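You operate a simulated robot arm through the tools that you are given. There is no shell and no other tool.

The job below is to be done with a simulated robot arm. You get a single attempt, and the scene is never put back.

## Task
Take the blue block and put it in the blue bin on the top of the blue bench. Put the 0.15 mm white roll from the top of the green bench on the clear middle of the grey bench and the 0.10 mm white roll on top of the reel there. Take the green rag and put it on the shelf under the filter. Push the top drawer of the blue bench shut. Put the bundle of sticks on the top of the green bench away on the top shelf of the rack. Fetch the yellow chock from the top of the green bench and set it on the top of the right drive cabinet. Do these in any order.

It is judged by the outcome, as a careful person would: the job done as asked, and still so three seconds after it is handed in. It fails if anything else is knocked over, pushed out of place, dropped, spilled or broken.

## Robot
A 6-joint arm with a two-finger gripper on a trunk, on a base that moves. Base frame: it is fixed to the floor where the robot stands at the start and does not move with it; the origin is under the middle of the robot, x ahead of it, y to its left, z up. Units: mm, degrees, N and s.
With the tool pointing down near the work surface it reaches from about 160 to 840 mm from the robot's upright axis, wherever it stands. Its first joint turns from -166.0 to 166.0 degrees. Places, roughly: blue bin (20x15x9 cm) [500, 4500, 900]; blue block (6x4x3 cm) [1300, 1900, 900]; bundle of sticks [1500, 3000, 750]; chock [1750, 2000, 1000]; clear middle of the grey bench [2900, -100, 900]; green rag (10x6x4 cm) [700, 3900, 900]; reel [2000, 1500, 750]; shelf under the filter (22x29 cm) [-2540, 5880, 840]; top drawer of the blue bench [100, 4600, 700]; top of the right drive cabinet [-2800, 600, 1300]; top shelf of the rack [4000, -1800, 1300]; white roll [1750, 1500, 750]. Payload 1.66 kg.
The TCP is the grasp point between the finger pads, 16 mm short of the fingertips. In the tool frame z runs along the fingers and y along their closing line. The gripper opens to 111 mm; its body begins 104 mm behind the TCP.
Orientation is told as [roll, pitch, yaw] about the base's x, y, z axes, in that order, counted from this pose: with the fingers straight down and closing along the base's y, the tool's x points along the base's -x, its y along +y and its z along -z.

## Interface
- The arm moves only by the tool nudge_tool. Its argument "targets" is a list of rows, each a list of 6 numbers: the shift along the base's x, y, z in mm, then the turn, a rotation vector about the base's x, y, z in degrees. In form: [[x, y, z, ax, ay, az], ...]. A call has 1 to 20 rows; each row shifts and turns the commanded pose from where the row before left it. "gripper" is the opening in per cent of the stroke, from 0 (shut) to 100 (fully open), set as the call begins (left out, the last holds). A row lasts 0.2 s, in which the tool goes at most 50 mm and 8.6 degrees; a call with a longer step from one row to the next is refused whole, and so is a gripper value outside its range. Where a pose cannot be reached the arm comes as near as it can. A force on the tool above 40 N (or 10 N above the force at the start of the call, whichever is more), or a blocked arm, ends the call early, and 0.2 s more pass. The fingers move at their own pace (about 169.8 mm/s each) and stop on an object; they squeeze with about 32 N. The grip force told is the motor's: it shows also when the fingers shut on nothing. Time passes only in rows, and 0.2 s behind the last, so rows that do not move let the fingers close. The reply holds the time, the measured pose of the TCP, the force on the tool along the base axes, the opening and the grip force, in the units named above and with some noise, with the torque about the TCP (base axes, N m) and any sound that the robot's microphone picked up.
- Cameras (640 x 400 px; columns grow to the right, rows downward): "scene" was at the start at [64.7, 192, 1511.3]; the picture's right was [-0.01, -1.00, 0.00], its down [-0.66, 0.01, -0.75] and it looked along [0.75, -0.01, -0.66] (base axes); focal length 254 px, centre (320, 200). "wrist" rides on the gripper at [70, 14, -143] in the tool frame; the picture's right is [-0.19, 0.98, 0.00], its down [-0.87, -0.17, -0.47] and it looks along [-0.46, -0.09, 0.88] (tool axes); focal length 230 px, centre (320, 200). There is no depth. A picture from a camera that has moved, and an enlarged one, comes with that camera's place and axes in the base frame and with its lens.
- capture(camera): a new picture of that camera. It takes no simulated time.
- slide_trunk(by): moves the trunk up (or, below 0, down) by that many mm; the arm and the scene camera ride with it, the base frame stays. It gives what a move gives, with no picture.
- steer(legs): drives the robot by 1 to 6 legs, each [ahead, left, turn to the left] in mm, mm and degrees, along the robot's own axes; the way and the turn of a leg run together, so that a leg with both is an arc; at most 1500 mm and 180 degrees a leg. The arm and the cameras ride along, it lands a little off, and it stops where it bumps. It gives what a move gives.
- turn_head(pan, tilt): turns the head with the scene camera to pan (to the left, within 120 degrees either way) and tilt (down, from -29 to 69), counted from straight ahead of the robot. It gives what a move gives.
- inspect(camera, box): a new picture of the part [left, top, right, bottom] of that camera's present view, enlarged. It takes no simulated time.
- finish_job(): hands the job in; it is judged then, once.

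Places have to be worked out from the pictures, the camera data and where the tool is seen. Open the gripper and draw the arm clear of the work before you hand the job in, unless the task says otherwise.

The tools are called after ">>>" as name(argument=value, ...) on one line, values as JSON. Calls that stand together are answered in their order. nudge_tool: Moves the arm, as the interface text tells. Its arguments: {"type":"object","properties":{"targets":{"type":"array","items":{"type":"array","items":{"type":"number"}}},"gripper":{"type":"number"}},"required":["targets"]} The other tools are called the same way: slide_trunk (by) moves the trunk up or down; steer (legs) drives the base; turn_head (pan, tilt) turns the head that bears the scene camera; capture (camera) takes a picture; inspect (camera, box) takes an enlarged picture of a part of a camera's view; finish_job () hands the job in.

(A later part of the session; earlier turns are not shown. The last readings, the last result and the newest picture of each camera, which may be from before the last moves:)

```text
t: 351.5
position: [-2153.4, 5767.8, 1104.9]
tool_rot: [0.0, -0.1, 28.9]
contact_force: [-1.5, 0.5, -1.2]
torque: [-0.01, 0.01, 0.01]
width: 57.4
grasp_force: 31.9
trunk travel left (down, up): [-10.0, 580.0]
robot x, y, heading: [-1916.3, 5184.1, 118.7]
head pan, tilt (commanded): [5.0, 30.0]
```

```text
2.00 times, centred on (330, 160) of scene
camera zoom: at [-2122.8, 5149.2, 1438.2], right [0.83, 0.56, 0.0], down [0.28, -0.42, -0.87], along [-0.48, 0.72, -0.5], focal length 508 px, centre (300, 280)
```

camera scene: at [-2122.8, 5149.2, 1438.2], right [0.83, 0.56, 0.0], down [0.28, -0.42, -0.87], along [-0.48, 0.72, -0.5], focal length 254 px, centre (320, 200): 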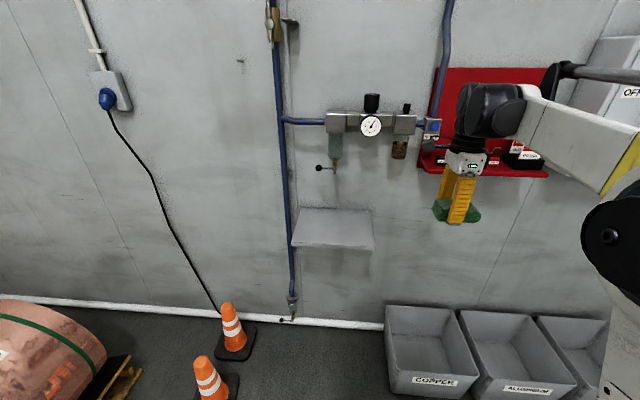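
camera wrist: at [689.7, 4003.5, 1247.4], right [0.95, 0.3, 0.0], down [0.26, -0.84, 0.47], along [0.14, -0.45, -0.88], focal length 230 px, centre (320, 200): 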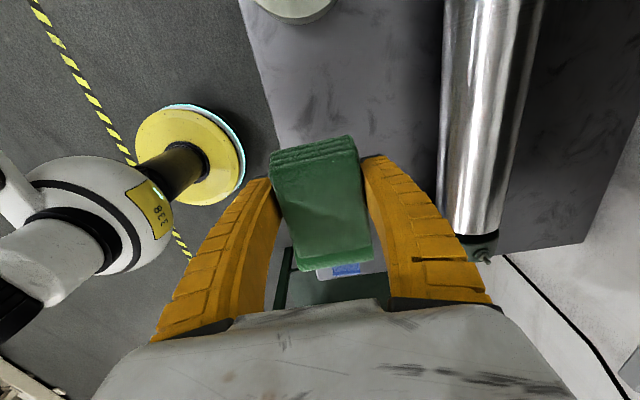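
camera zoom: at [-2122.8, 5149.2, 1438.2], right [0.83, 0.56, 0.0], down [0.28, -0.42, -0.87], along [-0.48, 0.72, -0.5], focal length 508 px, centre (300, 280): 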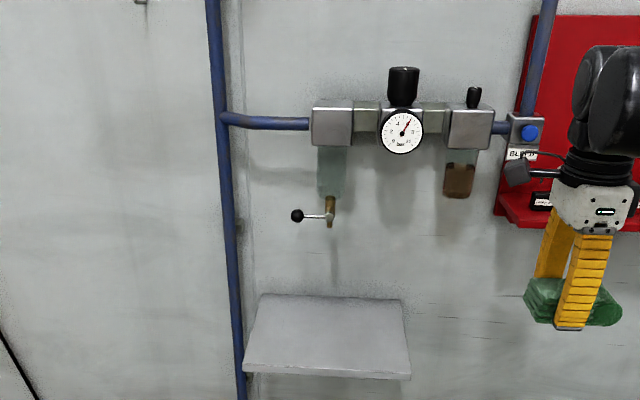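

I need depth on the filter's protrusion. I shift the base 250 mm left for a sideways baseline and take another view.

>>> steer(legs=[[0, 250, 0]])

>>> turn_head(pan=-15, tilt=25)

>>> capture(camera="scene")

>>> inspect(camera="scene", box=[240, 60, 460, 260])

```text
t: 353.3
position: [-2375.0, 5645.1, 1105.9]
tool_rot: [0.0, -0.1, 29.0]
contact_force: [-0.4, -0.5, -1.2]
torque: [-0.01, -0.02, 0.01]
width: 57.1
grasp_force: 32.2
trunk travel left (down, up): [-10.0, 580.0]
robot x, y, heading: [-2135.4, 5056.4, 118.9]
head pan, tilt (commanded): [5.0, 30.0]
```

```text
t: 354.2
position: [-2374.3, 5644.7, 1105.8]
tool_rot: [0.1, 0.0, 29.1]
contact_force: [-0.3, 0.0, -0.9]
torque: [-0.02, 0.01, 0.02]
width: 57.1
grasp_force: 31.8
trunk travel left (down, up): [-10.0, 580.0]
robot x, y, heading: [-2135.5, 5059.7, 118.7]
head pan, tilt (commanded): [-15.0, 25.0]
```

```text
taken
camera scene: at [-2314.7, 5042.1, 1446.1], right [0.97, 0.24, 0.0], down [0.1, -0.41, -0.91], along [-0.22, 0.88, -0.42], focal length 254 px, centre (320, 200)
```

scene: 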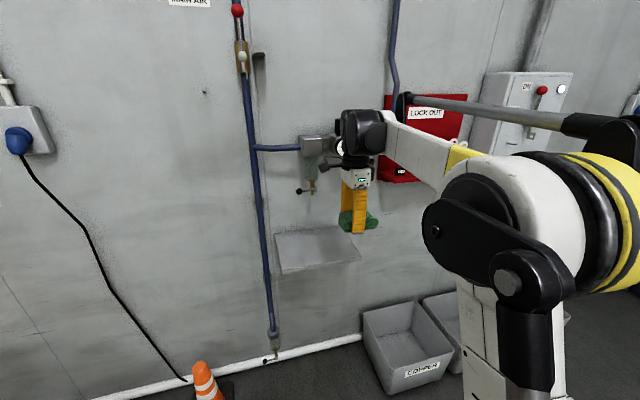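

```text
2.00 times, centred on (350, 160) of scene
camera zoom: at [-2314.7, 5042.1, 1446.1], right [0.97, 0.24, 0.0], down [0.1, -0.41, -0.91], along [-0.22, 0.88, -0.42], focal length 508 px, centre (260, 280)
```

zoom: 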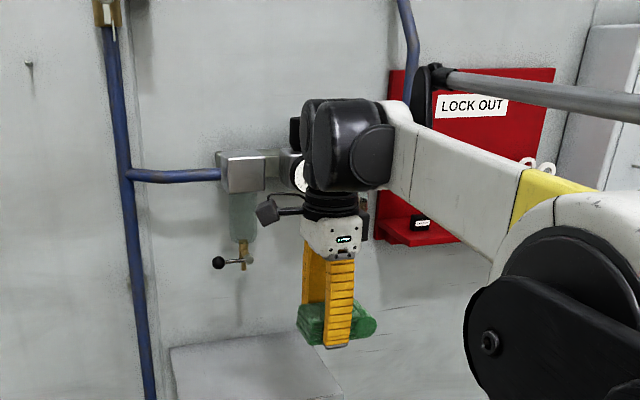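

Now triangulated: shelf top z≈840, its front edge near s=6249, with the filter's drain lever at z≈1088 about 120 mm behind that edge. I'll set the rag on the right-front part, approaching low from the front. First I retract and align the base.

>>> nudge_tool(targets=[[18, -33, 0, 0, 0, 0], [18, -33, 0, 0, 0, 0], [18, -33, 0, 0, 0, 0], [18, -33, 0, 0, 0, 0], [0, 0, 0, 0, 0, 0]])

>>> steer(legs=[[0, -262, 0], [174, 0, 0]])

```text
t: 355.4
position: [-2303.4, 5513.2, 1105.9]
tool_rot: [0.0, -0.1, 29.0]
contact_force: [0.2, -0.4, 0.4]
torque: [0.03, 0.0, -0.02]
width: 57.4
grasp_force: 31.8
trunk travel left (down, up): [-10.0, 580.0]
robot x, y, heading: [-2137.5, 5062.8, 118.7]
head pan, tilt (commanded): [-15.0, 25.0]
```

```text
t: 358.3
position: [-2155.3, 5789.7, 1105.1]
tool_rot: [0.0, -0.1, 29.2]
contact_force: [-0.7, 0.3, -0.6]
torque: [-0.01, 0.0, -0.01]
width: 57.5
grasp_force: 31.8
trunk travel left (down, up): [-10.0, 580.0]
robot x, y, heading: [-1986.4, 5333.6, 119.4]
head pan, tilt (commanded): [-15.0, 25.0]
```

Aligned. I move the tool left over to n≈630 (still short of the shelf) and descend to just above shelf height.

>>> nudge_tool(targets=[[-38.2, -20.6, 0, 0, 0, 0], [-38.2, -20.6, 0, 0, 0, 0], [-38.2, -20.6, 0, 0, 0, 0], [-38.2, -20.6, 0, 0, 0, 0], [-38.2, -20.6, 0, 0, 0, 0], [0, 0, -44, 0, 0, 0], [0, 0, -44, 0, 0, 0], [0, 0, -44, 0, 0, 0], [0, 0, -44, 0, 0, 0], [0, 0, -40, 0, 0, 0], [0, 0, 0, 0, 0, 0]])

>>> turn_head(pan=0, tilt=30)

>>> capture(camera="scene")

>>> capture(camera="wrist")

```text
t: 360.7
position: [-2346.4, 5687.1, 889.1]
tool_rot: [0.1, 0.0, 29.1]
contact_force: [-0.7, 0.2, -0.3]
torque: [0.03, -0.01, 0.03]
width: 57.0
grasp_force: 31.9
trunk travel left (down, up): [-10.0, 580.0]
robot x, y, heading: [-1989.4, 5336.3, 119.0]
head pan, tilt (commanded): [-15.0, 25.0]
```

```text
t: 361.5
position: [-2347.1, 5686.8, 889.2]
tool_rot: [-0.1, -0.2, 29.1]
contact_force: [-0.5, -0.1, -1.6]
torque: [-0.04, 0.01, -0.01]
width: 57.1
grasp_force: 32.1
trunk travel left (down, up): [-10.0, 580.0]
robot x, y, heading: [-1992.4, 5336.2, 119.0]
head pan, tilt (commanded): [0.0, 30.0]
```

```text
taken
camera scene: at [-2188.6, 5308.3, 1438.2], right [0.88, 0.48, 0.0], down [0.24, -0.44, -0.87], along [-0.42, 0.76, -0.5], focal length 254 px, centre (320, 200)
```

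scene: 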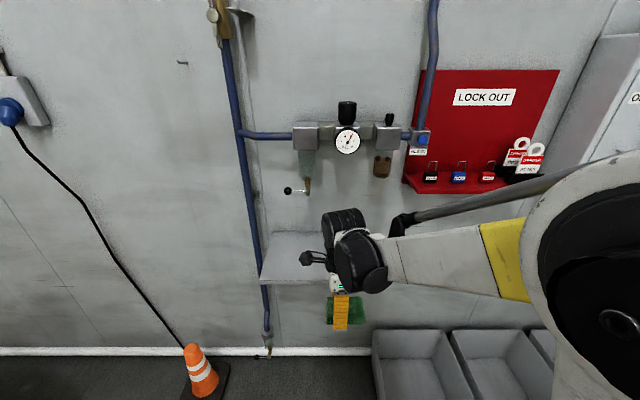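

```text
taken
camera wrist: at [-2414.8, 5665.6, 1031.7], right [-0.31, 0.95, 0.0], down [0.84, 0.27, 0.47], along [0.45, 0.15, -0.88], focal length 230 px, centre (320, 200)
```

wrist: 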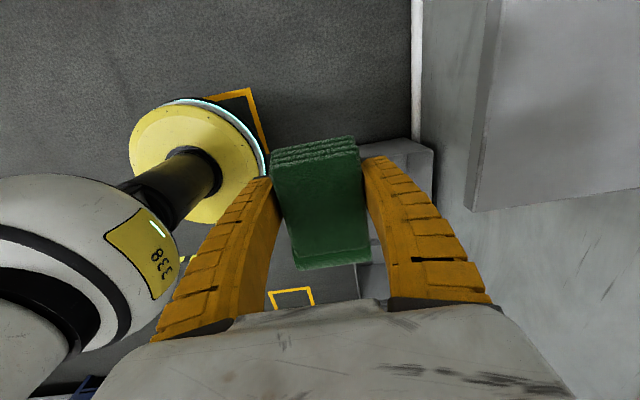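

The rag's bottom (z≈867) is above the shelf (z≈840), and the approach lane is free. I move forward over the shelf in stages.

>>> nudge_tool(targets=[[-18.2, 33.8, 0, 0, 0, 0], [-18.2, 33.8, 0, 0, 0, 0], [-18.2, 33.8, 0, 0, 0, 0], [0, 0, 0, 0, 0, 0]])

>>> capture(camera="wrist")

>>> capture(camera="scene")

```text
t: 362.5
position: [-2401.5, 5788.4, 890.4]
tool_rot: [0.0, -0.1, 29.1]
contact_force: [-0.8, 0.1, -0.8]
torque: [-0.02, 0.01, 0.02]
width: 57.2
grasp_force: 31.4
trunk travel left (down, up): [-10.0, 580.0]
robot x, y, heading: [-1988.3, 5336.3, 119.2]
head pan, tilt (commanded): [0.0, 30.0]
```

```text
taken
camera wrist: at [-2470.1, 5767.4, 1031.5], right [-0.31, 0.95, 0.0], down [0.84, 0.27, 0.47], along [0.45, 0.15, -0.88], focal length 230 px, centre (320, 200)
```

wrist: 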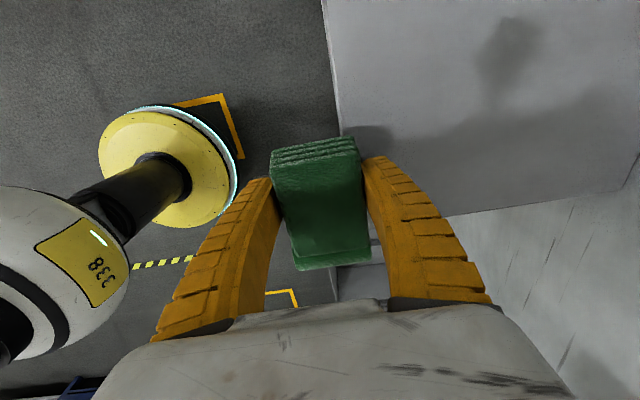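

```text
taken
camera scene: at [-2188.9, 5308.6, 1438.1], right [0.88, 0.48, 0.0], down [0.24, -0.44, -0.87], along [-0.42, 0.76, -0.5], focal length 254 px, centre (320, 200)
```

scene: 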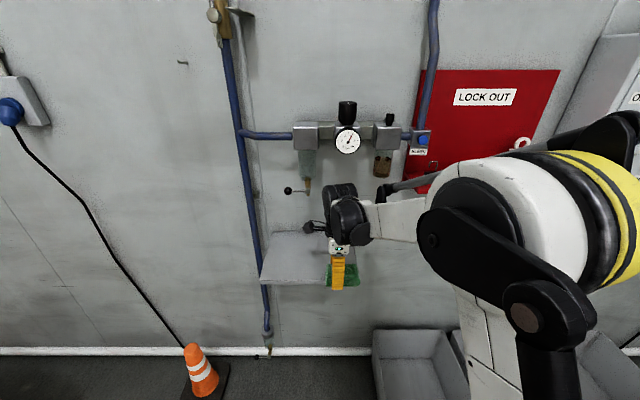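

The shelf's front edge is 25 mm ahead of the TCP and its right end 68 mm to the side. I advance 68 mm and shift 12 mm left so the rag lies fully on the shelf and the hand stays clear of the filter.

>>> nudge_tool(targets=[[-14.3, 18, 0, 0, 0, 0], [-14.3, 18, 0, 0, 0, 0], [-14.2, 18.2, 0, 0, 0, 0], [0, 0, 0, 0, 0, 0]])

>>> inspect(camera="scene", box=[240, 90, 440, 310])

>>> capture(camera="wrist")

```text
t: 363.5
position: [-2444.7, 5843.1, 890.3]
tool_rot: [0.0, -0.1, 29.1]
contact_force: [0.2, -0.3, -1.1]
torque: [-0.04, -0.01, 0.01]
width: 57.5
grasp_force: 32.1
trunk travel left (down, up): [-10.0, 580.0]
robot x, y, heading: [-1985.8, 5336.8, 118.9]
head pan, tilt (commanded): [0.0, 30.0]
```

```text
1.82 times, centred on (340, 200) of scene
camera zoom: at [-2188.8, 5308.5, 1438.1], right [0.88, 0.48, 0.0], down [0.24, -0.44, -0.87], along [-0.42, 0.76, -0.5], focal length 462 px, centre (284, 200)
```

zoom: 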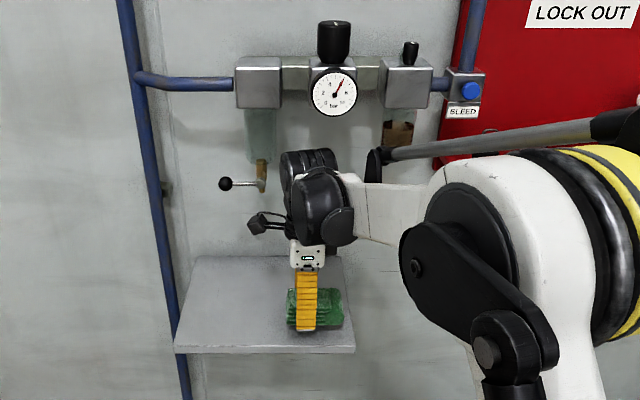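

```text
taken
camera wrist: at [-2513.2, 5821.6, 1031.6], right [-0.31, 0.95, 0.0], down [0.84, 0.27, 0.47], along [0.45, 0.15, -0.88], focal length 230 px, centre (320, 200)
```

wrist: 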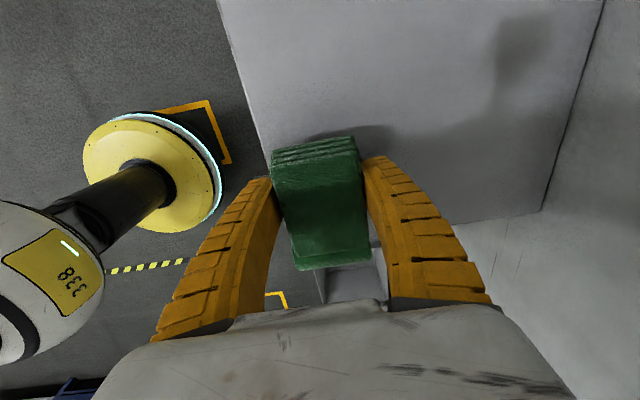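

The rag is over the shelf with its front edge about 44 mm behind the TCP. I lower it until contact.

>>> nudge_tool(targets=[[0, 0, -10, 0, 0, 0], [0, 0, -6, 0, 0, 0], [0, 0, -3, 0, 0, 0], [0, 0, -2, 0, 0, 0], [0, 0, 0, 0, 0, 0]])

>>> nudge_tool(targets=[[0, 0, -2, 0, 0, 0], [0, 0, -2, 0, 0, 0], [0, 0, -2, 0, 0, 0], [0, 0, 0, 0, 0, 0]])

```text
t: 364.7
position: [-2445.0, 5842.5, 869.5]
tool_rot: [0.0, 0.0, 29.0]
contact_force: [0.1, -0.2, -0.7]
torque: [-0.01, -0.01, -0.03]
width: 57.2
grasp_force: 31.6
trunk travel left (down, up): [-10.0, 580.0]
robot x, y, heading: [-1988.3, 5335.4, 119.0]
head pan, tilt (commanded): [0.0, 30.0]
```

```text
t: 365.7
position: [-2445.1, 5841.7, 863.8]
tool_rot: [0.0, 0.0, 29.1]
contact_force: [0.2, 0.4, -1.0]
torque: [0.02, 0.01, 0.0]
width: 57.4
grasp_force: 32.7
trunk travel left (down, up): [-10.0, 580.0]
robot x, y, heading: [-1990.1, 5335.3, 119.1]
head pan, tilt (commanded): [0.0, 30.0]
```

>>> nudge_tool(targets=[[0, 0, -2, 0, 0, 0], [0, 0, -1.5, 0, 0, 0], [0, 0, -1.5, 0, 0, 0], [0, 0, 0, 0, 0, 0]])

>>> inspect(camera="scene", box=[280, 200, 400, 310])

```text
t: 366.7
position: [-2443.6, 5842.3, 858.2]
tool_rot: [0.1, -0.2, 29.2]
contact_force: [-5.2, 6.7, 20.2]
torque: [0.23, -0.07, 0.11]
width: 58.5
grasp_force: 32.3
trunk travel left (down, up): [-10.0, 580.0]
robot x, y, heading: [-1988.6, 5339.9, 119.1]
head pan, tilt (commanded): [0.0, 30.0]
```

```text
3.64 times, centred on (340, 255) of scene
camera zoom: at [-2188.0, 5307.6, 1438.4], right [0.88, 0.48, 0.0], down [0.24, -0.44, -0.87], along [-0.42, 0.76, -0.5], focal length 923 px, centre (247, 0)
```

zoom: 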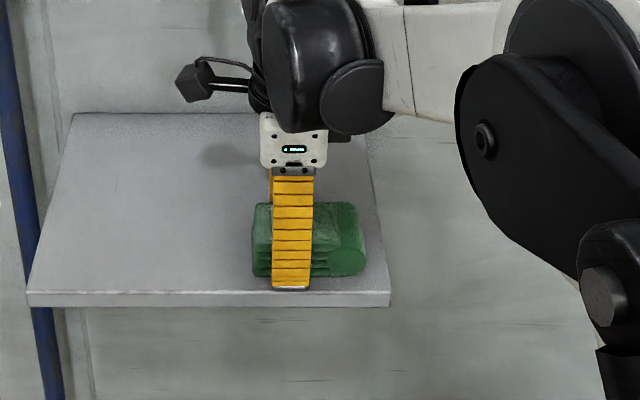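

Contact (20 N): the rag lies on the shelf. I open and rise just enough, then back straight out low under the filter.

>>> nudge_tool(targets=[[0, 0, 1, 0, 0, 0], [0, 0, 0, 0, 0, 0], [0, 0, 0, 0, 0, 0]], gripper=85)

>>> capture(camera="wrist")

```text
t: 367.5
position: [-2445.0, 5842.0, 859.1]
tool_rot: [-0.1, -0.1, 29.1]
contact_force: [-0.4, -0.9, 0.0]
torque: [0.01, 0.0, 0.01]
width: 95.2
grasp_force: 0.3
trunk travel left (down, up): [-10.0, 580.0]
robot x, y, heading: [-1984.8, 5339.1, 118.8]
head pan, tilt (commanded): [0.0, 30.0]
```

```text
taken
camera wrist: at [-2513.1, 5821.2, 1001.1], right [-0.31, 0.95, 0.0], down [0.84, 0.27, 0.47], along [0.45, 0.15, -0.88], focal length 230 px, centre (320, 200)
```

wrist: 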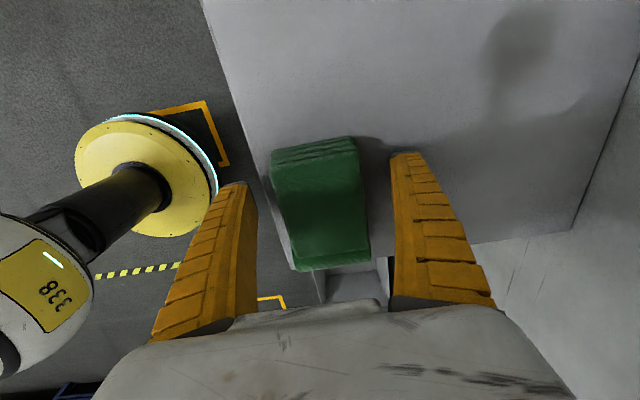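

The rag lies freely on the shelf. I rise 43 mm while easing right (away from the drain valve), then back straight out.

>>> nudge_tool(targets=[[4.4, 2.4, 14, 0, 0, 0], [4.4, 2.4, 14, 0, 0, 0], [4.4, 2.3, 15, 0, 0, 0], [0, 0, 0, 0, 0, 0]])

>>> capture(camera="wrist")

>>> inspect(camera="scene", box=[240, 90, 440, 310])

```text
t: 368.5
position: [-2430.8, 5849.6, 903.0]
tool_rot: [-0.1, -0.1, 29.1]
contact_force: [0.1, -0.2, -0.6]
torque: [0.0, 0.02, -0.02]
width: 95.2
grasp_force: 0.8
trunk travel left (down, up): [-10.0, 580.0]
robot x, y, heading: [-1989.5, 5335.6, 119.0]
head pan, tilt (commanded): [0.0, 30.0]
```

```text
taken
camera wrist: at [-2499.3, 5828.6, 1044.3], right [-0.31, 0.95, 0.0], down [0.84, 0.27, 0.47], along [0.45, 0.15, -0.88], focal length 230 px, centre (320, 200)
```

wrist: 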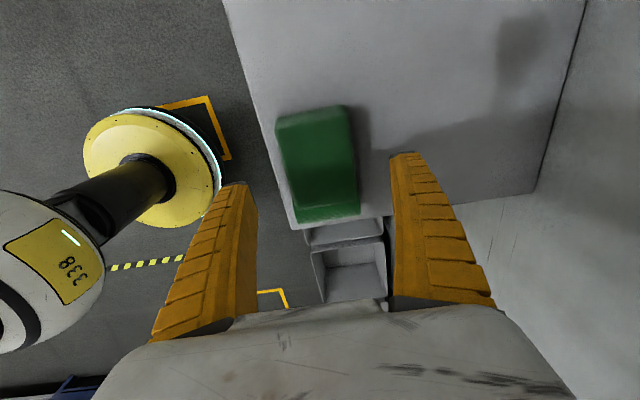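

```text
1.82 times, centred on (340, 200) of scene
camera zoom: at [-2188.6, 5308.3, 1438.2], right [0.88, 0.48, 0.0], down [0.24, -0.44, -0.87], along [-0.42, 0.76, -0.5], focal length 462 px, centre (284, 200)
```

zoom: 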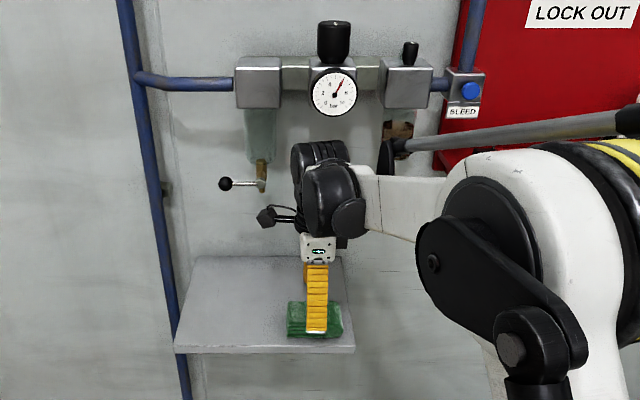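

The rag sits fully on the shelf. I rise another 12 mm to clear it and back out.

>>> nudge_tool(targets=[[2, -2, 12, 0, 0, 0], [14, -26, 3, 0, 0, 0], [18, -33, 0, 0, 0, 0], [18, -33, 0, 0, 0, 0], [18, -33, 0, 0, 0, 0], [18, -33, 0, 0, 0, 0], [18, -33, 0, 0, 0, 0], [0, 0, 40, 0, 0, 0], [0, 0, 40, 0, 0, 0], [0, 0, 40, 0, 0, 0], [0, 0, 40, 0, 0, 0], [0, 0, 0, 0, 0, 0]])

>>> capture(camera="scene")

```text
t: 371.1
position: [-2326.2, 5656.7, 1077.9]
tool_rot: [0.0, -0.1, 29.2]
contact_force: [0.9, -0.3, -0.3]
torque: [0.0, 0.0, 0.03]
width: 95.1
grasp_force: 0.7
trunk travel left (down, up): [-10.0, 580.0]
robot x, y, heading: [-1988.7, 5334.1, 119.0]
head pan, tilt (commanded): [0.0, 30.0]
```

```text
taken
camera scene: at [-2188.6, 5308.2, 1438.1], right [0.88, 0.48, 0.0], down [0.24, -0.44, -0.87], along [-0.42, 0.76, -0.5], focal length 254 px, centre (320, 200)
```

scene: 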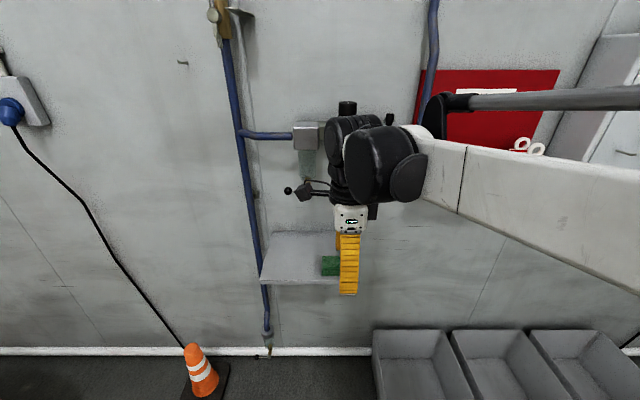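

The rag is delivered. Before fetching the chock I look for the way to the right drive cabinet: I back off, turn left and look that way.

>>> steer(legs=[[-500, 0, 0], [0, 0, 90]])

>>> slide_trunk(by=110)

>>> turn_head(pan=55, tilt=15)

>>> capture(camera="scene")

```text
t: 377.9
position: [-2066.0, 4560.8, 1075.7]
tool_rot: [-0.1, -0.1, 119.3]
contact_force: [-0.3, -0.3, 0.4]
torque: [0.03, 0.02, 0.02]
width: 95.3
grasp_force: 0.5
trunk travel left (down, up): [-10.0, 580.0]
robot x, y, heading: [-1748.6, 4899.8, -150.7]
head pan, tilt (commanded): [0.0, 30.0]
```

```text
t: 379.3
position: [-2067.1, 4561.6, 1187.0]
tool_rot: [0.1, 0.0, 119.3]
contact_force: [-0.4, -0.4, 0.1]
torque: [0.01, -0.03, 0.0]
width: 95.2
grasp_force: 0.5
trunk travel left (down, up): [-120.0, 470.0]
robot x, y, heading: [-1748.9, 4897.5, -151.0]
head pan, tilt (commanded): [0.0, 30.0]
```

```text
t: 380.5
position: [-2065.6, 4561.2, 1186.4]
tool_rot: [-0.1, -0.1, 119.2]
contact_force: [-0.1, -0.7, 0.0]
torque: [0.0, 0.02, -0.01]
width: 95.2
grasp_force: 1.1
trunk travel left (down, up): [-120.0, 470.0]
robot x, y, heading: [-1749.3, 4897.6, -150.6]
head pan, tilt (commanded): [55.0, 15.0]
```

```text
taken
camera scene: at [-1646.9, 4653.6, 1572.3], right [-0.99, 0.1, 0.0], down [0.03, 0.26, -0.97], along [-0.1, -0.96, -0.26], focal length 254 px, centre (320, 200)
```

scene: 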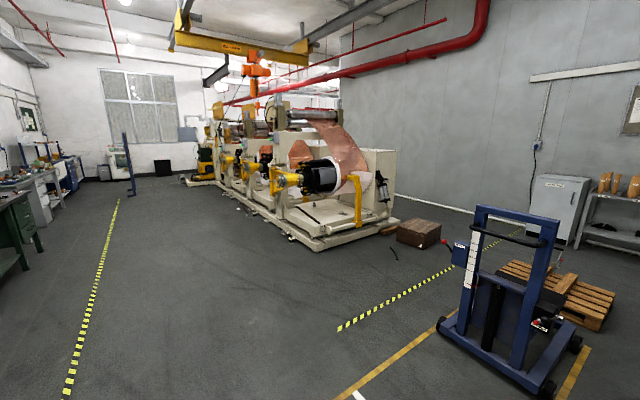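

I zoom in around where the right drive cabinet should appear (near the machine's end) and on the cabinet at the right wall.

>>> inspect(camera="scene", box=[200, 60, 420, 260])

>>> inspect(camera="scene", box=[480, 120, 640, 270])

```text
2.00 times, centred on (310, 160) of scene
camera zoom: at [-1646.9, 4653.6, 1572.3], right [-0.99, 0.1, 0.0], down [0.03, 0.26, -0.97], along [-0.1, -0.96, -0.26], focal length 508 px, centre (340, 280)
```

zoom: 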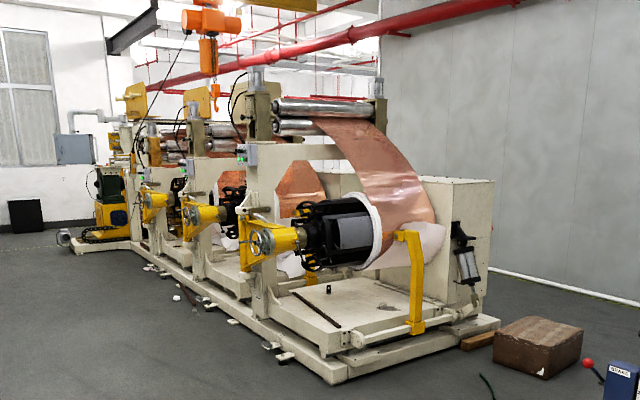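

```text
2.67 times, centred on (560, 195) of scene
camera zoom: at [-1646.9, 4653.6, 1572.3], right [-0.99, 0.1, 0.0], down [0.03, 0.26, -0.97], along [-0.1, -0.96, -0.26], focal length 677 px, centre (-320, 213)
```

zoom: 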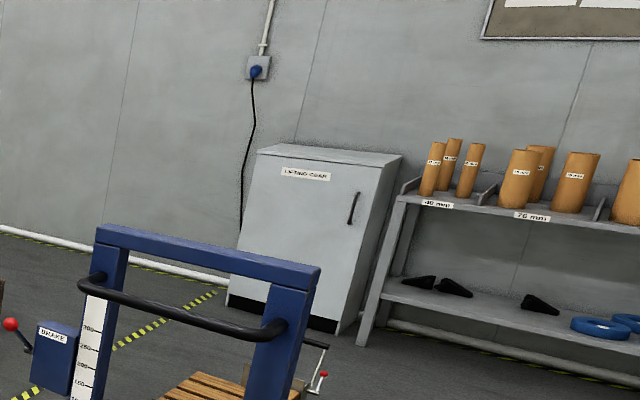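

The right drive cabinet is the beige box at this near end of the machine (top about z 1300); a brown crate stands on the floor near it. Now I return to the green bench for the yellow chock.

>>> steer(legs=[[0, 0, 179], [300, -1400, 0], [250, -1400, 0], [200, -1400, 0]])

>>> nudge_tool(targets=[[0, 0, 0, 0, 0, 8.5], [0, 0, 0, 0, 0, 8.5], [0, 0, 0, 0, 0, 8.5], [0, 0, 0, 0, 0, 8.5], [0, 0, 0, 0, 0, 8.5], [0, 0, 0, 0, 0, 8.5], [0, 0, 0, 0, 0, 8.5], [0, 0, 0, 0, 0, 8.5], [0, 0, 0, 0, 0, 8.5], [0, 0, 0, 0, 0, 8.5], [0, 0, 0, 0, 0, 5], [0, 0, 0, 0, 0, 0]])

>>> turn_head(pan=5, tilt=40)

>>> capture(camera="scene")

```text
t: 408.2
position: [1262.8, 1958.9, 1186.6]
tool_rot: [0.1, -0.2, -60.3]
contact_force: [0.0, -0.8, -0.8]
torque: [0.01, -0.05, 0.01]
width: 95.3
grasp_force: 0.8
trunk travel left (down, up): [-120.0, 470.0]
robot x, y, heading: [948.8, 1616.5, 29.5]
head pan, tilt (commanded): [55.0, 15.0]
```

```text
t: 410.8
position: [1261.8, 1959.4, 1186.4]
tool_rot: [0.0, -0.1, 29.7]
contact_force: [-1.0, 0.1, -0.4]
torque: [-0.03, 0.0, 0.01]
width: 95.1
grasp_force: 0.6
trunk travel left (down, up): [-120.0, 470.0]
robot x, y, heading: [946.9, 1617.5, 29.5]
head pan, tilt (commanded): [55.0, 15.0]
```

```text
t: 412.0
position: [1262.2, 1959.4, 1188.9]
tool_rot: [0.0, -0.1, 29.6]
contact_force: [0.7, 0.1, -0.9]
torque: [-0.03, 0.02, -0.03]
width: 95.1
grasp_force: 0.3
trunk travel left (down, up): [-120.0, 470.0]
robot x, y, heading: [941.4, 1619.1, 29.4]
head pan, tilt (commanded): [5.0, 40.0]
```

```text
taken
camera scene: at [905.0, 1825.3, 1532.8], right [0.57, -0.82, 0.0], down [-0.53, -0.36, -0.77], along [0.63, 0.43, -0.64], focal length 254 px, centre (320, 200)
```

scene: 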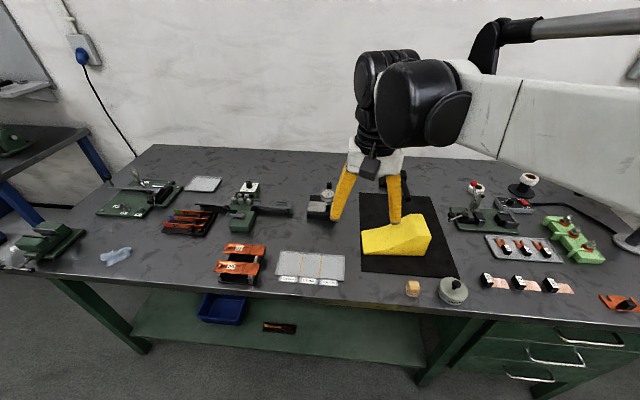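

I zoom in on the chock from both cameras to measure its size and orientation.

>>> inspect(camera="scene", box=[330, 180, 480, 300])

>>> capture(camera="wrist")

```text
3.33 times, centred on (405, 240) of scene
camera zoom: at [905.0, 1825.3, 1532.8], right [0.57, -0.82, 0.0], down [-0.53, -0.36, -0.77], along [0.63, 0.43, -0.64], focal length 846 px, centre (37, 67)
```

zoom: 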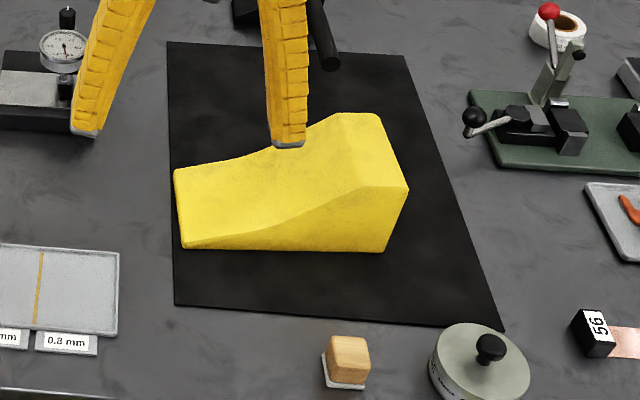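

```text
taken
camera wrist: at [1194.5, 1937.9, 1328.8], right [-0.32, 0.95, 0.0], down [0.83, 0.28, 0.47], along [0.45, 0.15, -0.88], focal length 230 px, centre (320, 200)
```

wrist: 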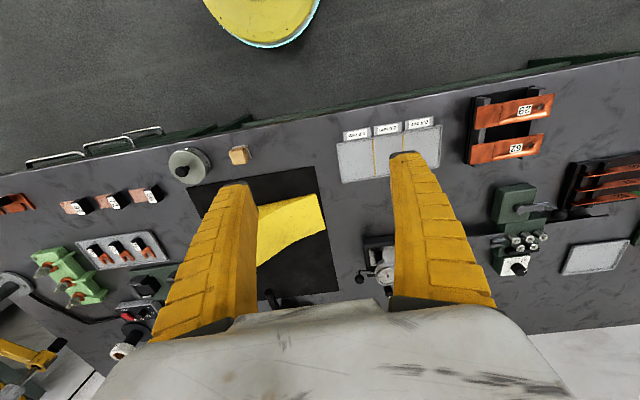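

The chock is about 200 mm long, 97 mm wide and 92 mm tall at its right end, so it just fits the 111 mm opening across its width. I turn the tool to yaw -57° above it and fully open the gripper.

>>> nudge_tool(targets=[[24.3, -2.2, 0, 0, 0, -7.87], [24.3, -2.2, 0, 0, 0, -7.87], [24.3, -2.2, 0, 0, 0, -7.87], [24.3, -2.2, 0, 0, 0, -7.87], [24.3, -2.2, 0, 0, 0, -7.87], [24.3, -2.2, 0, 0, 0, -7.87], [24.3, -2.2, 0, 0, 0, -7.87], [24.3, -2.2, 0, 0, 0, -7.87], [24.3, -2.2, 0, 0, 0, -7.87], [24.3, -2.2, 0, 0, 0, -7.87], [24.3, -2.2, 0, 0, 0, -7.87], [0, 0, 0, 0, 0, 0]], gripper=100)

>>> capture(camera="wrist")

>>> capture(camera="scene")

```text
t: 414.6
position: [1529.6, 1935.4, 1186.7]
tool_rot: [0.0, -0.1, -57.0]
contact_force: [0.5, -0.4, 0.0]
torque: [-0.01, 0.0, 0.01]
width: 110.7
grasp_force: 0.1
trunk travel left (down, up): [-120.0, 470.0]
robot x, y, heading: [942.4, 1620.1, 29.6]
head pan, tilt (commanded): [5.0, 40.0]
```

```text
taken
camera wrist: at [1503.0, 2002.5, 1328.7], right [0.93, 0.38, 0.0], down [0.33, -0.82, 0.47], along [0.18, -0.44, -0.88], focal length 230 px, centre (320, 200)
```

wrist: 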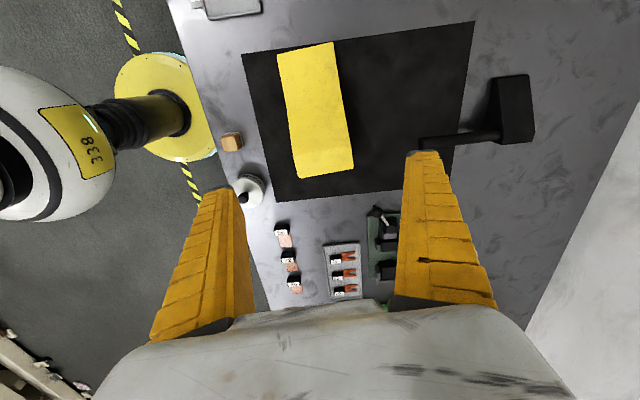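

```text
taken
camera scene: at [905.0, 1825.2, 1532.8], right [0.57, -0.82, 0.0], down [-0.53, -0.36, -0.77], along [0.63, 0.43, -0.64], focal length 254 px, centre (320, 200)
```

scene: 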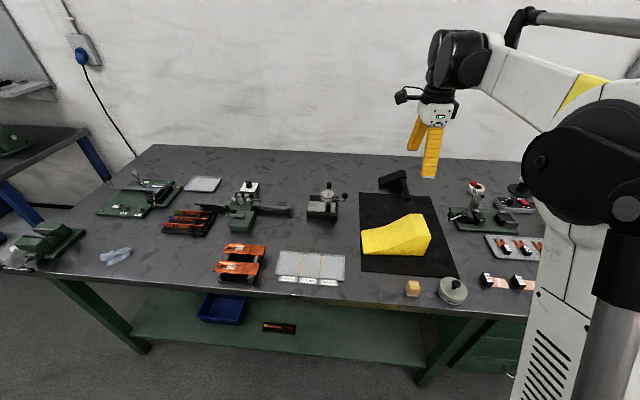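

I zoom on the chock in the wrist view for precise centering.

>>> inspect(camera="wrist", box=[240, 20, 400, 200])

```text
2.22 times, centred on (320, 110) of wrist
camera zoom: at [1503.0, 2002.5, 1328.7], right [0.93, 0.38, 0.0], down [0.33, -0.82, 0.47], along [0.18, -0.44, -0.88], focal length 511 px, centre (320, 400)
```

zoom: 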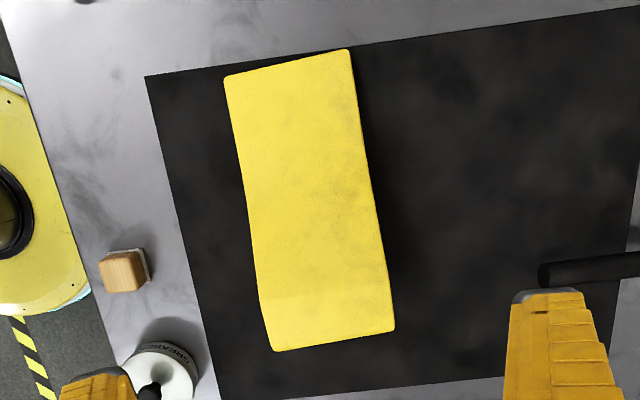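

The chock is 98–100 mm wide, aligned within 0.3°, and offset -3.8 mm laterally. I correct, shift 10 mm toward its heavy end, and descend partway to check again.

>>> nudge_tool(targets=[[2.2, -10.5, -20, 0, 0, 0], [0, 0, -45, 0, 0, 0], [0, 0, -45, 0, 0, 0], [0, 0, -45, 0, 0, 0], [0, 0, -20, 0, 0, 0], [0, 0, 0, 0, 0, 0]])

>>> capture(camera="wrist")

>>> inspect(camera="scene", box=[330, 130, 480, 290])

```text
t: 416.0
position: [1531.5, 1924.4, 1010.9]
tool_rot: [0.0, -0.1, -56.8]
contact_force: [0.5, 0.6, 0.6]
torque: [-0.01, -0.02, 0.03]
width: 110.8
grasp_force: 0.1
trunk travel left (down, up): [-120.0, 470.0]
robot x, y, heading: [943.3, 1619.0, 29.3]
head pan, tilt (commanded): [5.0, 40.0]
```

```text
taken
camera wrist: at [1503.8, 1992.2, 1153.8], right [0.93, 0.38, 0.0], down [0.33, -0.82, 0.47], along [0.18, -0.44, -0.88], focal length 230 px, centre (320, 200)
```

wrist: 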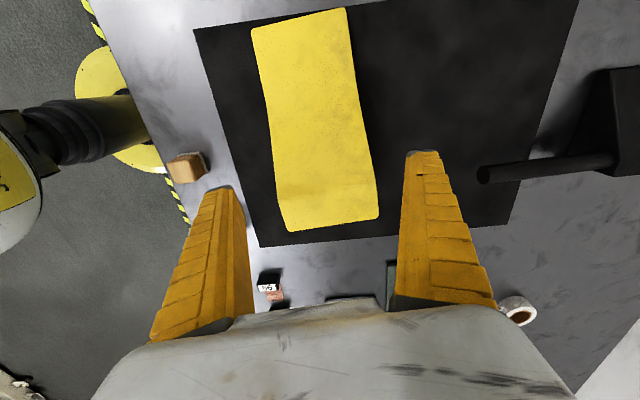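

```text
2.50 times, centred on (405, 210) of scene
camera zoom: at [905.0, 1825.2, 1532.8], right [0.57, -0.82, 0.0], down [-0.53, -0.36, -0.77], along [0.63, 0.43, -0.64], focal length 635 px, centre (108, 175)
```

zoom: 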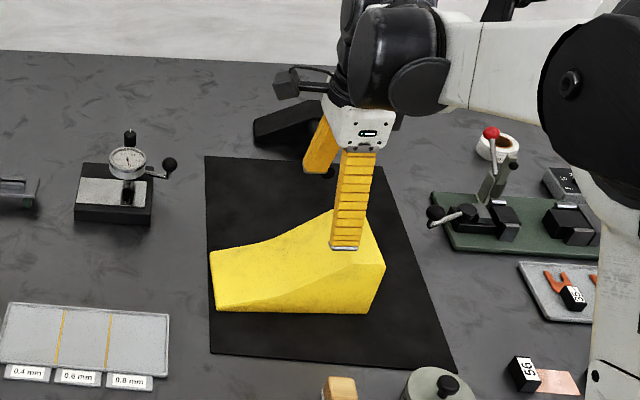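

Refined: width 96.6 mm, top z≈955, centered within 1.6 mm. I correct and descend slowly with the force monitored.

>>> nudge_tool(targets=[[1.3, 0.9, -25, 0, 0, 0], [0, 0, -20, 0, 0, 0], [0, 0, -15, 0, 0, 0], [0, 0, -10, 0, 0, 0], [0, 0, 0, 0, 0, 0]])

>>> capture(camera="wrist")

```text
t: 417.2
position: [1533.6, 1926.0, 941.0]
tool_rot: [0.1, 0.0, -56.9]
contact_force: [0.1, 0.0, 0.4]
torque: [0.03, 0.02, -0.01]
width: 110.9
grasp_force: 0.1
trunk travel left (down, up): [-120.0, 470.0]
robot x, y, heading: [944.4, 1620.0, 29.5]
head pan, tilt (commanded): [5.0, 40.0]
```

```text
taken
camera wrist: at [1505.6, 1993.4, 1083.8], right [0.93, 0.38, 0.0], down [0.33, -0.82, 0.47], along [0.18, -0.44, -0.88], focal length 230 px, centre (320, 200)
```

wrist: 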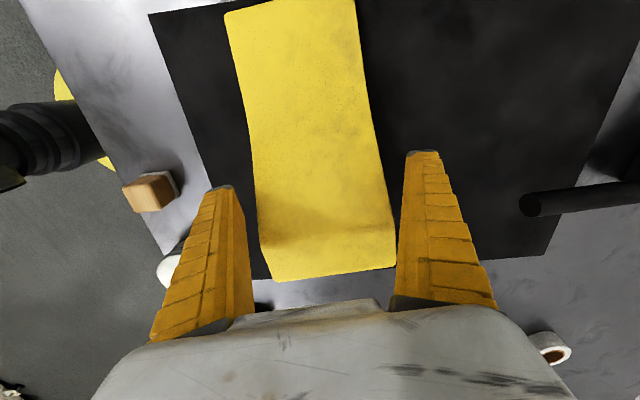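

The chock's sides pass between the fingers with about 6–8 mm each side. I continue down to grasp height.

>>> nudge_tool(targets=[[0.8, 0.5, -15, 0, 0, 0], [0, 0, -15, 0, 0, 0], [0, 0, -12, 0, 0, 0], [0, 0, -10, 0, 0, 0], [0, 0, -6, 0, 0, 0], [0, 0, 0, 0, 0, 0]])

>>> capture(camera="wrist")

```text
t: 418.6
position: [1532.4, 1926.3, 885.9]
tool_rot: [0.0, -0.1, -56.9]
contact_force: [-10.3, 2.0, 24.3]
torque: [-1.23, 0.91, 0.05]
width: 106.1
grasp_force: 14.3
trunk travel left (down, up): [-120.0, 470.0]
robot x, y, heading: [948.4, 1618.6, 29.4]
head pan, tilt (commanded): [5.0, 40.0]
```

```text
taken
camera wrist: at [1504.5, 1993.7, 1027.1], right [0.93, 0.38, 0.0], down [0.33, -0.82, 0.47], along [0.18, -0.44, -0.88], focal length 230 px, centre (320, 200)
```

wrist: 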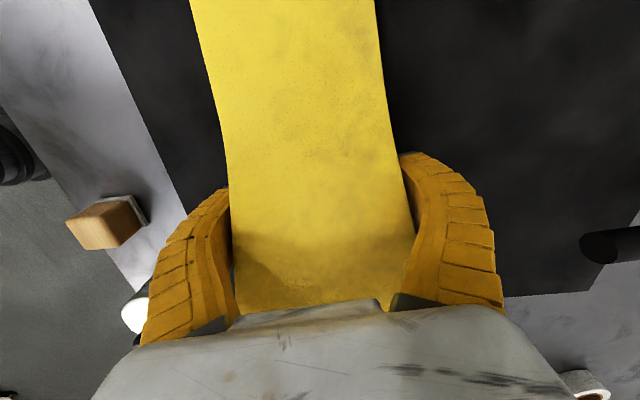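

The tall part wedges the compliant fingers apart when I go this deep (24 N). I back up to about z 915, where the fingers fit freely, and check the forces.

>>> nudge_tool(targets=[[0, 0, 10, 0, 0, 0], [0, 0, 10, 0, 0, 0], [0, 0, 8, 0, 0, 0], [0, 0, 0, 0, 0, 0]])

>>> capture(camera="wrist")

>>> inspect(camera="scene", box=[330, 130, 480, 290])

```text
t: 419.6
position: [1535.0, 1926.2, 911.6]
tool_rot: [0.0, -0.1, -56.9]
contact_force: [-0.3, -0.4, -5.7]
torque: [-0.01, -0.02, 0.01]
width: 114.9
grasp_force: 8.0
trunk travel left (down, up): [-120.0, 470.0]
robot x, y, heading: [944.6, 1617.8, 29.4]
head pan, tilt (commanded): [5.0, 40.0]
```

```text
taken
camera wrist: at [1507.0, 1993.5, 1054.0], right [0.93, 0.38, 0.0], down [0.33, -0.82, 0.47], along [0.18, -0.44, -0.88], focal length 230 px, centre (320, 200)
```

wrist: 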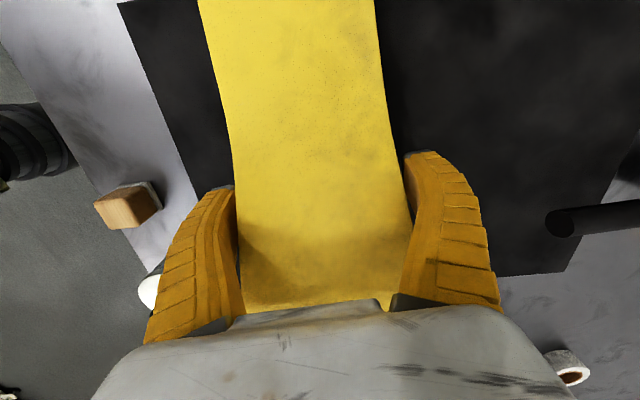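

```text
2.50 times, centred on (405, 210) of scene
camera zoom: at [905.5, 1825.5, 1532.7], right [0.57, -0.82, 0.0], down [-0.53, -0.36, -0.77], along [0.63, 0.43, -0.64], focal length 635 px, centre (108, 175)
```

zoom: 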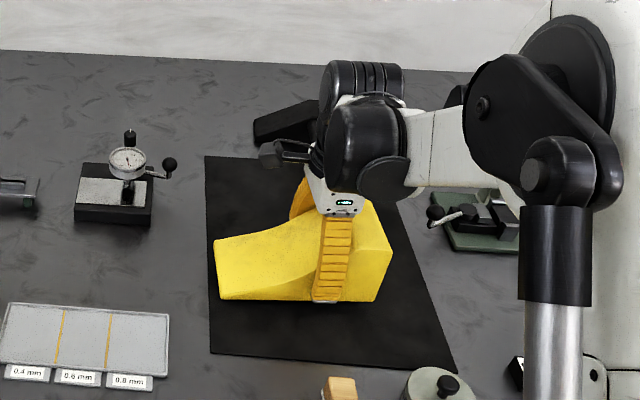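

The fingers are wedged onto the chock and have lifted it slightly (about 5.7 N weight). I set it back down on the mat and then close the gripper for a proper grip.

>>> nudge_tool(targets=[[0, 0, -8, 0, 0, 0], [0, 0, -8, 0, 0, 0], [0, 0, -5, 0, 0, 0], [0, 0, 0, 0, 0, 0]])

>>> nudge_tool(targets=[[0, 0, 0, 0, 0, 0], [0, 0, 0, 0, 0, 0], [0, 0, 0, 0, 0, 0]], gripper=0)

>>> capture(camera="wrist")

```text
t: 420.6
position: [1534.9, 1926.1, 891.1]
tool_rot: [0.1, -0.1, -56.9]
contact_force: [-1.9, 2.1, 9.3]
torque: [-0.15, -0.12, -0.01]
width: 116.2
grasp_force: 5.0
trunk travel left (down, up): [-120.0, 470.0]
robot x, y, heading: [943.7, 1620.8, 29.6]
head pan, tilt (commanded): [5.0, 40.0]
```

```text
t: 421.4
position: [1534.0, 1926.2, 890.8]
tool_rot: [0.1, -0.1, -56.8]
contact_force: [2.0, 0.6, 1.5]
torque: [-0.58, -0.08, 0.04]
width: 103.5
grasp_force: 31.4
trunk travel left (down, up): [-120.0, 470.0]
robot x, y, heading: [942.5, 1621.2, 29.8]
head pan, tilt (commanded): [5.0, 40.0]
```

```text
taken
camera wrist: at [1506.6, 1993.4, 1032.6], right [0.93, 0.38, 0.0], down [0.33, -0.82, 0.47], along [0.18, -0.44, -0.88], focal length 230 px, centre (320, 200)
```

wrist: 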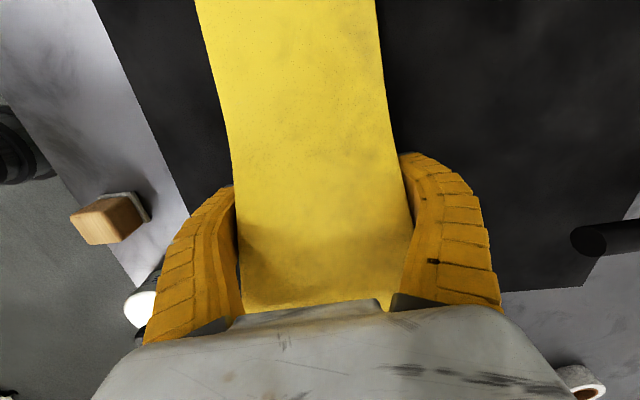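

Gripped with 31 N. I lift a little and check that it hangs level and firmly.

>>> nudge_tool(targets=[[0, 0, 10, 0, 0, 0], [0, 0, 20, 0, 0, 0], [0, 0, 20, 0, 0, 0], [0, 0, 0, 0, 0, 0]])

>>> capture(camera="wrist")

>>> inspect(camera="scene", box=[330, 130, 480, 290])

```text
t: 422.4
position: [1535.0, 1924.7, 940.3]
tool_rot: [0.0, -0.1, -56.9]
contact_force: [-0.1, -0.8, -5.1]
torque: [0.01, -0.01, 0.01]
width: 102.9
grasp_force: 31.9
trunk travel left (down, up): [-120.0, 470.0]
robot x, y, heading: [943.8, 1620.9, 29.5]
head pan, tilt (commanded): [5.0, 40.0]
```

```text
taken
camera wrist: at [1507.2, 1993.3, 1083.1], right [0.93, 0.38, 0.0], down [0.33, -0.82, 0.47], along [0.18, -0.44, -0.88], focal length 230 px, centre (320, 200)
```

wrist: 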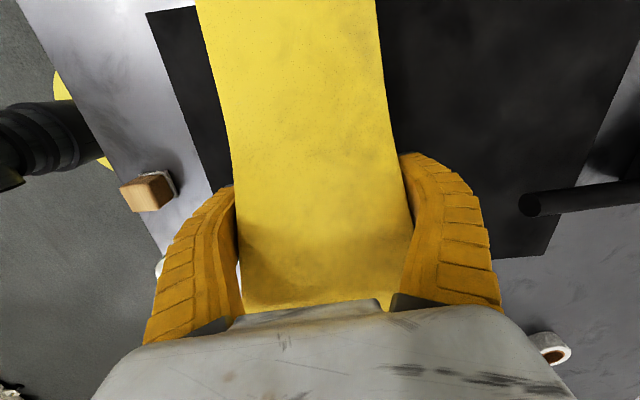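

```text
2.50 times, centred on (405, 210) of scene
camera zoom: at [905.5, 1825.5, 1532.7], right [0.57, -0.82, 0.0], down [-0.53, -0.36, -0.77], along [0.63, 0.43, -0.64], focal length 635 px, centre (108, 175)
```

zoom: 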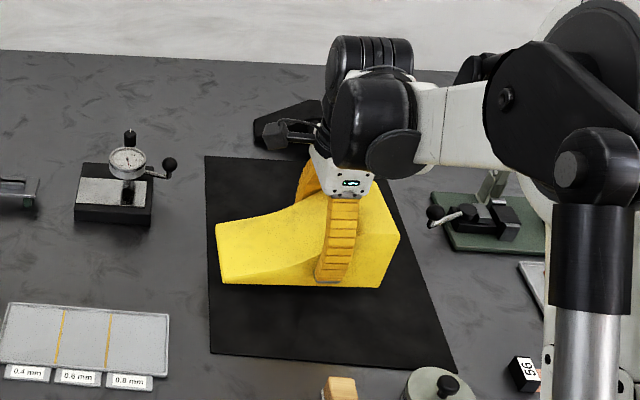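

The chock hangs level (about 0.5 kg). I raise and retract it, back away, and head for the drive cabinet in stages.

>>> nudge_tool(targets=[[0, 0, 40, 0, 0, 0], [0, 0, 40, 0, 0, 0], [0, 0, 40, 0, 0, 0], [0, 0, 40, 0, 0, 0], [0, 0, 40, 0, 0, 0], [-35, -19, 0, 0, 0, 0], [-35, -19, 0, 0, 0, 0], [-35, -19, 0, 0, 0, 0], [-35, -19, 0, 0, 0, 0], [0, 0, 0, 0, 0, 0]])

>>> steer(legs=[[-700, 0, 0], [0, 0, 90], [1000, 0, 0], [900, 0, 0]])

>>> turn_head(pan=70, tilt=20)

>>> capture(camera="scene")

```text
t: 424.6
position: [1393.5, 1848.5, 1141.2]
tool_rot: [0.0, -0.1, -56.8]
contact_force: [-0.3, 0.4, -5.9]
torque: [0.02, 0.01, 0.02]
width: 102.6
grasp_force: 31.8
trunk travel left (down, up): [-120.0, 470.0]
robot x, y, heading: [950.3, 1617.7, 29.2]
head pan, tilt (commanded): [5.0, 40.0]
```

```text
t: 441.4
position: [-851.5, 3372.5, 1141.2]
tool_rot: [0.0, -0.1, 33.6]
contact_force: [-0.3, -0.2, -5.3]
torque: [0.01, 0.02, -0.01]
width: 101.9
grasp_force: 32.3
trunk travel left (down, up): [-120.0, 470.0]
robot x, y, heading: [-616.6, 2922.4, 119.9]
head pan, tilt (commanded): [5.0, 40.0]
```

```text
t: 442.8
position: [-850.9, 3371.0, 1140.6]
tool_rot: [0.1, -0.2, 33.6]
contact_force: [-0.7, -0.1, -4.7]
torque: [-0.05, -0.03, -0.01]
width: 102.0
grasp_force: 31.8
trunk travel left (down, up): [-120.0, 470.0]
robot x, y, heading: [-618.7, 2924.1, 119.8]
head pan, tilt (commanded): [70.0, 20.0]
```

```text
taken
camera scene: at [-862.6, 2798.1, 1564.2], right [-0.17, 0.98, 0.0], down [0.34, 0.06, -0.94], along [-0.93, -0.16, -0.34], focal length 254 px, centre (320, 200)
```

scene: 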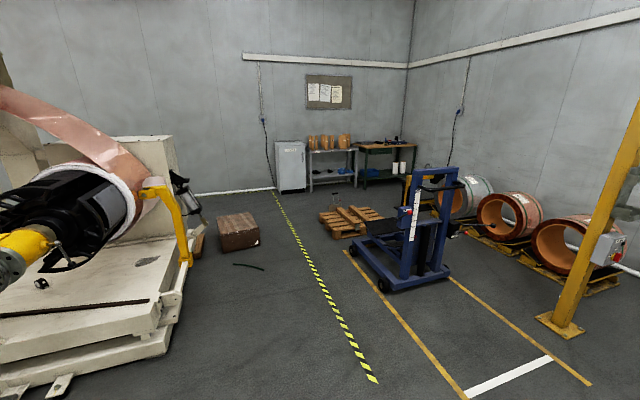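

Good view of the machine's end: the beige cabinet behind the reel, the crate, and a small item lying on the floor. I zoom in.

>>> inspect(camera="scene", box=[0, 100, 280, 290])

```text
2.11 times, centred on (140, 195) of scene
camera zoom: at [-862.6, 2798.1, 1564.2], right [-0.17, 0.98, 0.0], down [0.34, 0.06, -0.94], along [-0.93, -0.16, -0.34], focal length 535 px, centre (699, 210)
```

zoom: 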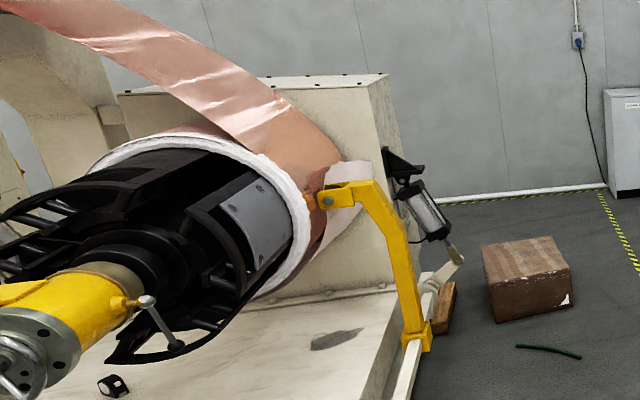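

The cabinet's top near-end corner triangulates to about z 1309. A loose stick/hose lies on the floor near (s≈2880, n≈-1817), so I'll stop short of it at about (s 2650, n -1400). I turn and drive there in two legs.

>>> steer(legs=[[0, 0, 89], [1100, 60, 0], [1000, 60, 0]])

>>> turn_head(pan=15, tilt=30)

>>> capture(camera="scene")

```text
t: 457.0
position: [-2873.1, 1612.0, 1140.6]
tool_rot: [-0.1, -0.1, 121.5]
contact_force: [-0.3, -0.4, -5.5]
torque: [-0.01, 0.0, -0.02]
width: 101.8
grasp_force: 32.3
trunk travel left (down, up): [-120.0, 470.0]
robot x, y, heading: [-2418.5, 1828.2, -152.2]
head pan, tilt (commanded): [70.0, 20.0]
```

```text
t: 458.2
position: [-2873.1, 1612.6, 1140.2]
tool_rot: [0.1, -0.2, 121.6]
contact_force: [0.0, 0.5, -4.4]
torque: [0.0, 0.02, -0.03]
width: 101.8
grasp_force: 31.6
trunk travel left (down, up): [-120.0, 470.0]
robot x, y, heading: [-2418.4, 1834.0, -151.9]
head pan, tilt (commanded): [15.0, 30.0]
```

```text
taken
camera scene: at [-2376.9, 1612.6, 1548.1], right [-0.68, 0.73, 0.0], down [0.37, 0.34, -0.87], along [-0.63, -0.59, -0.5], focal length 254 px, centre (320, 200)
```

scene: 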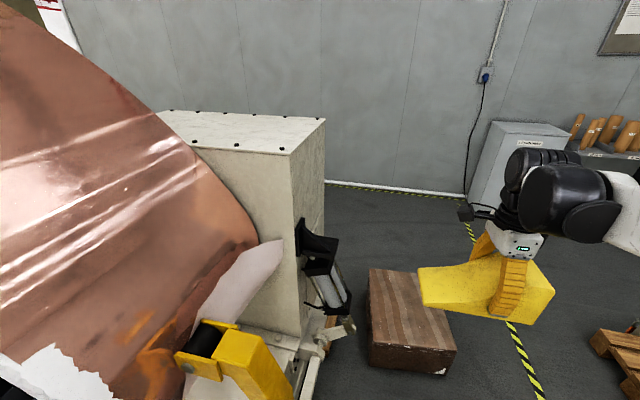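

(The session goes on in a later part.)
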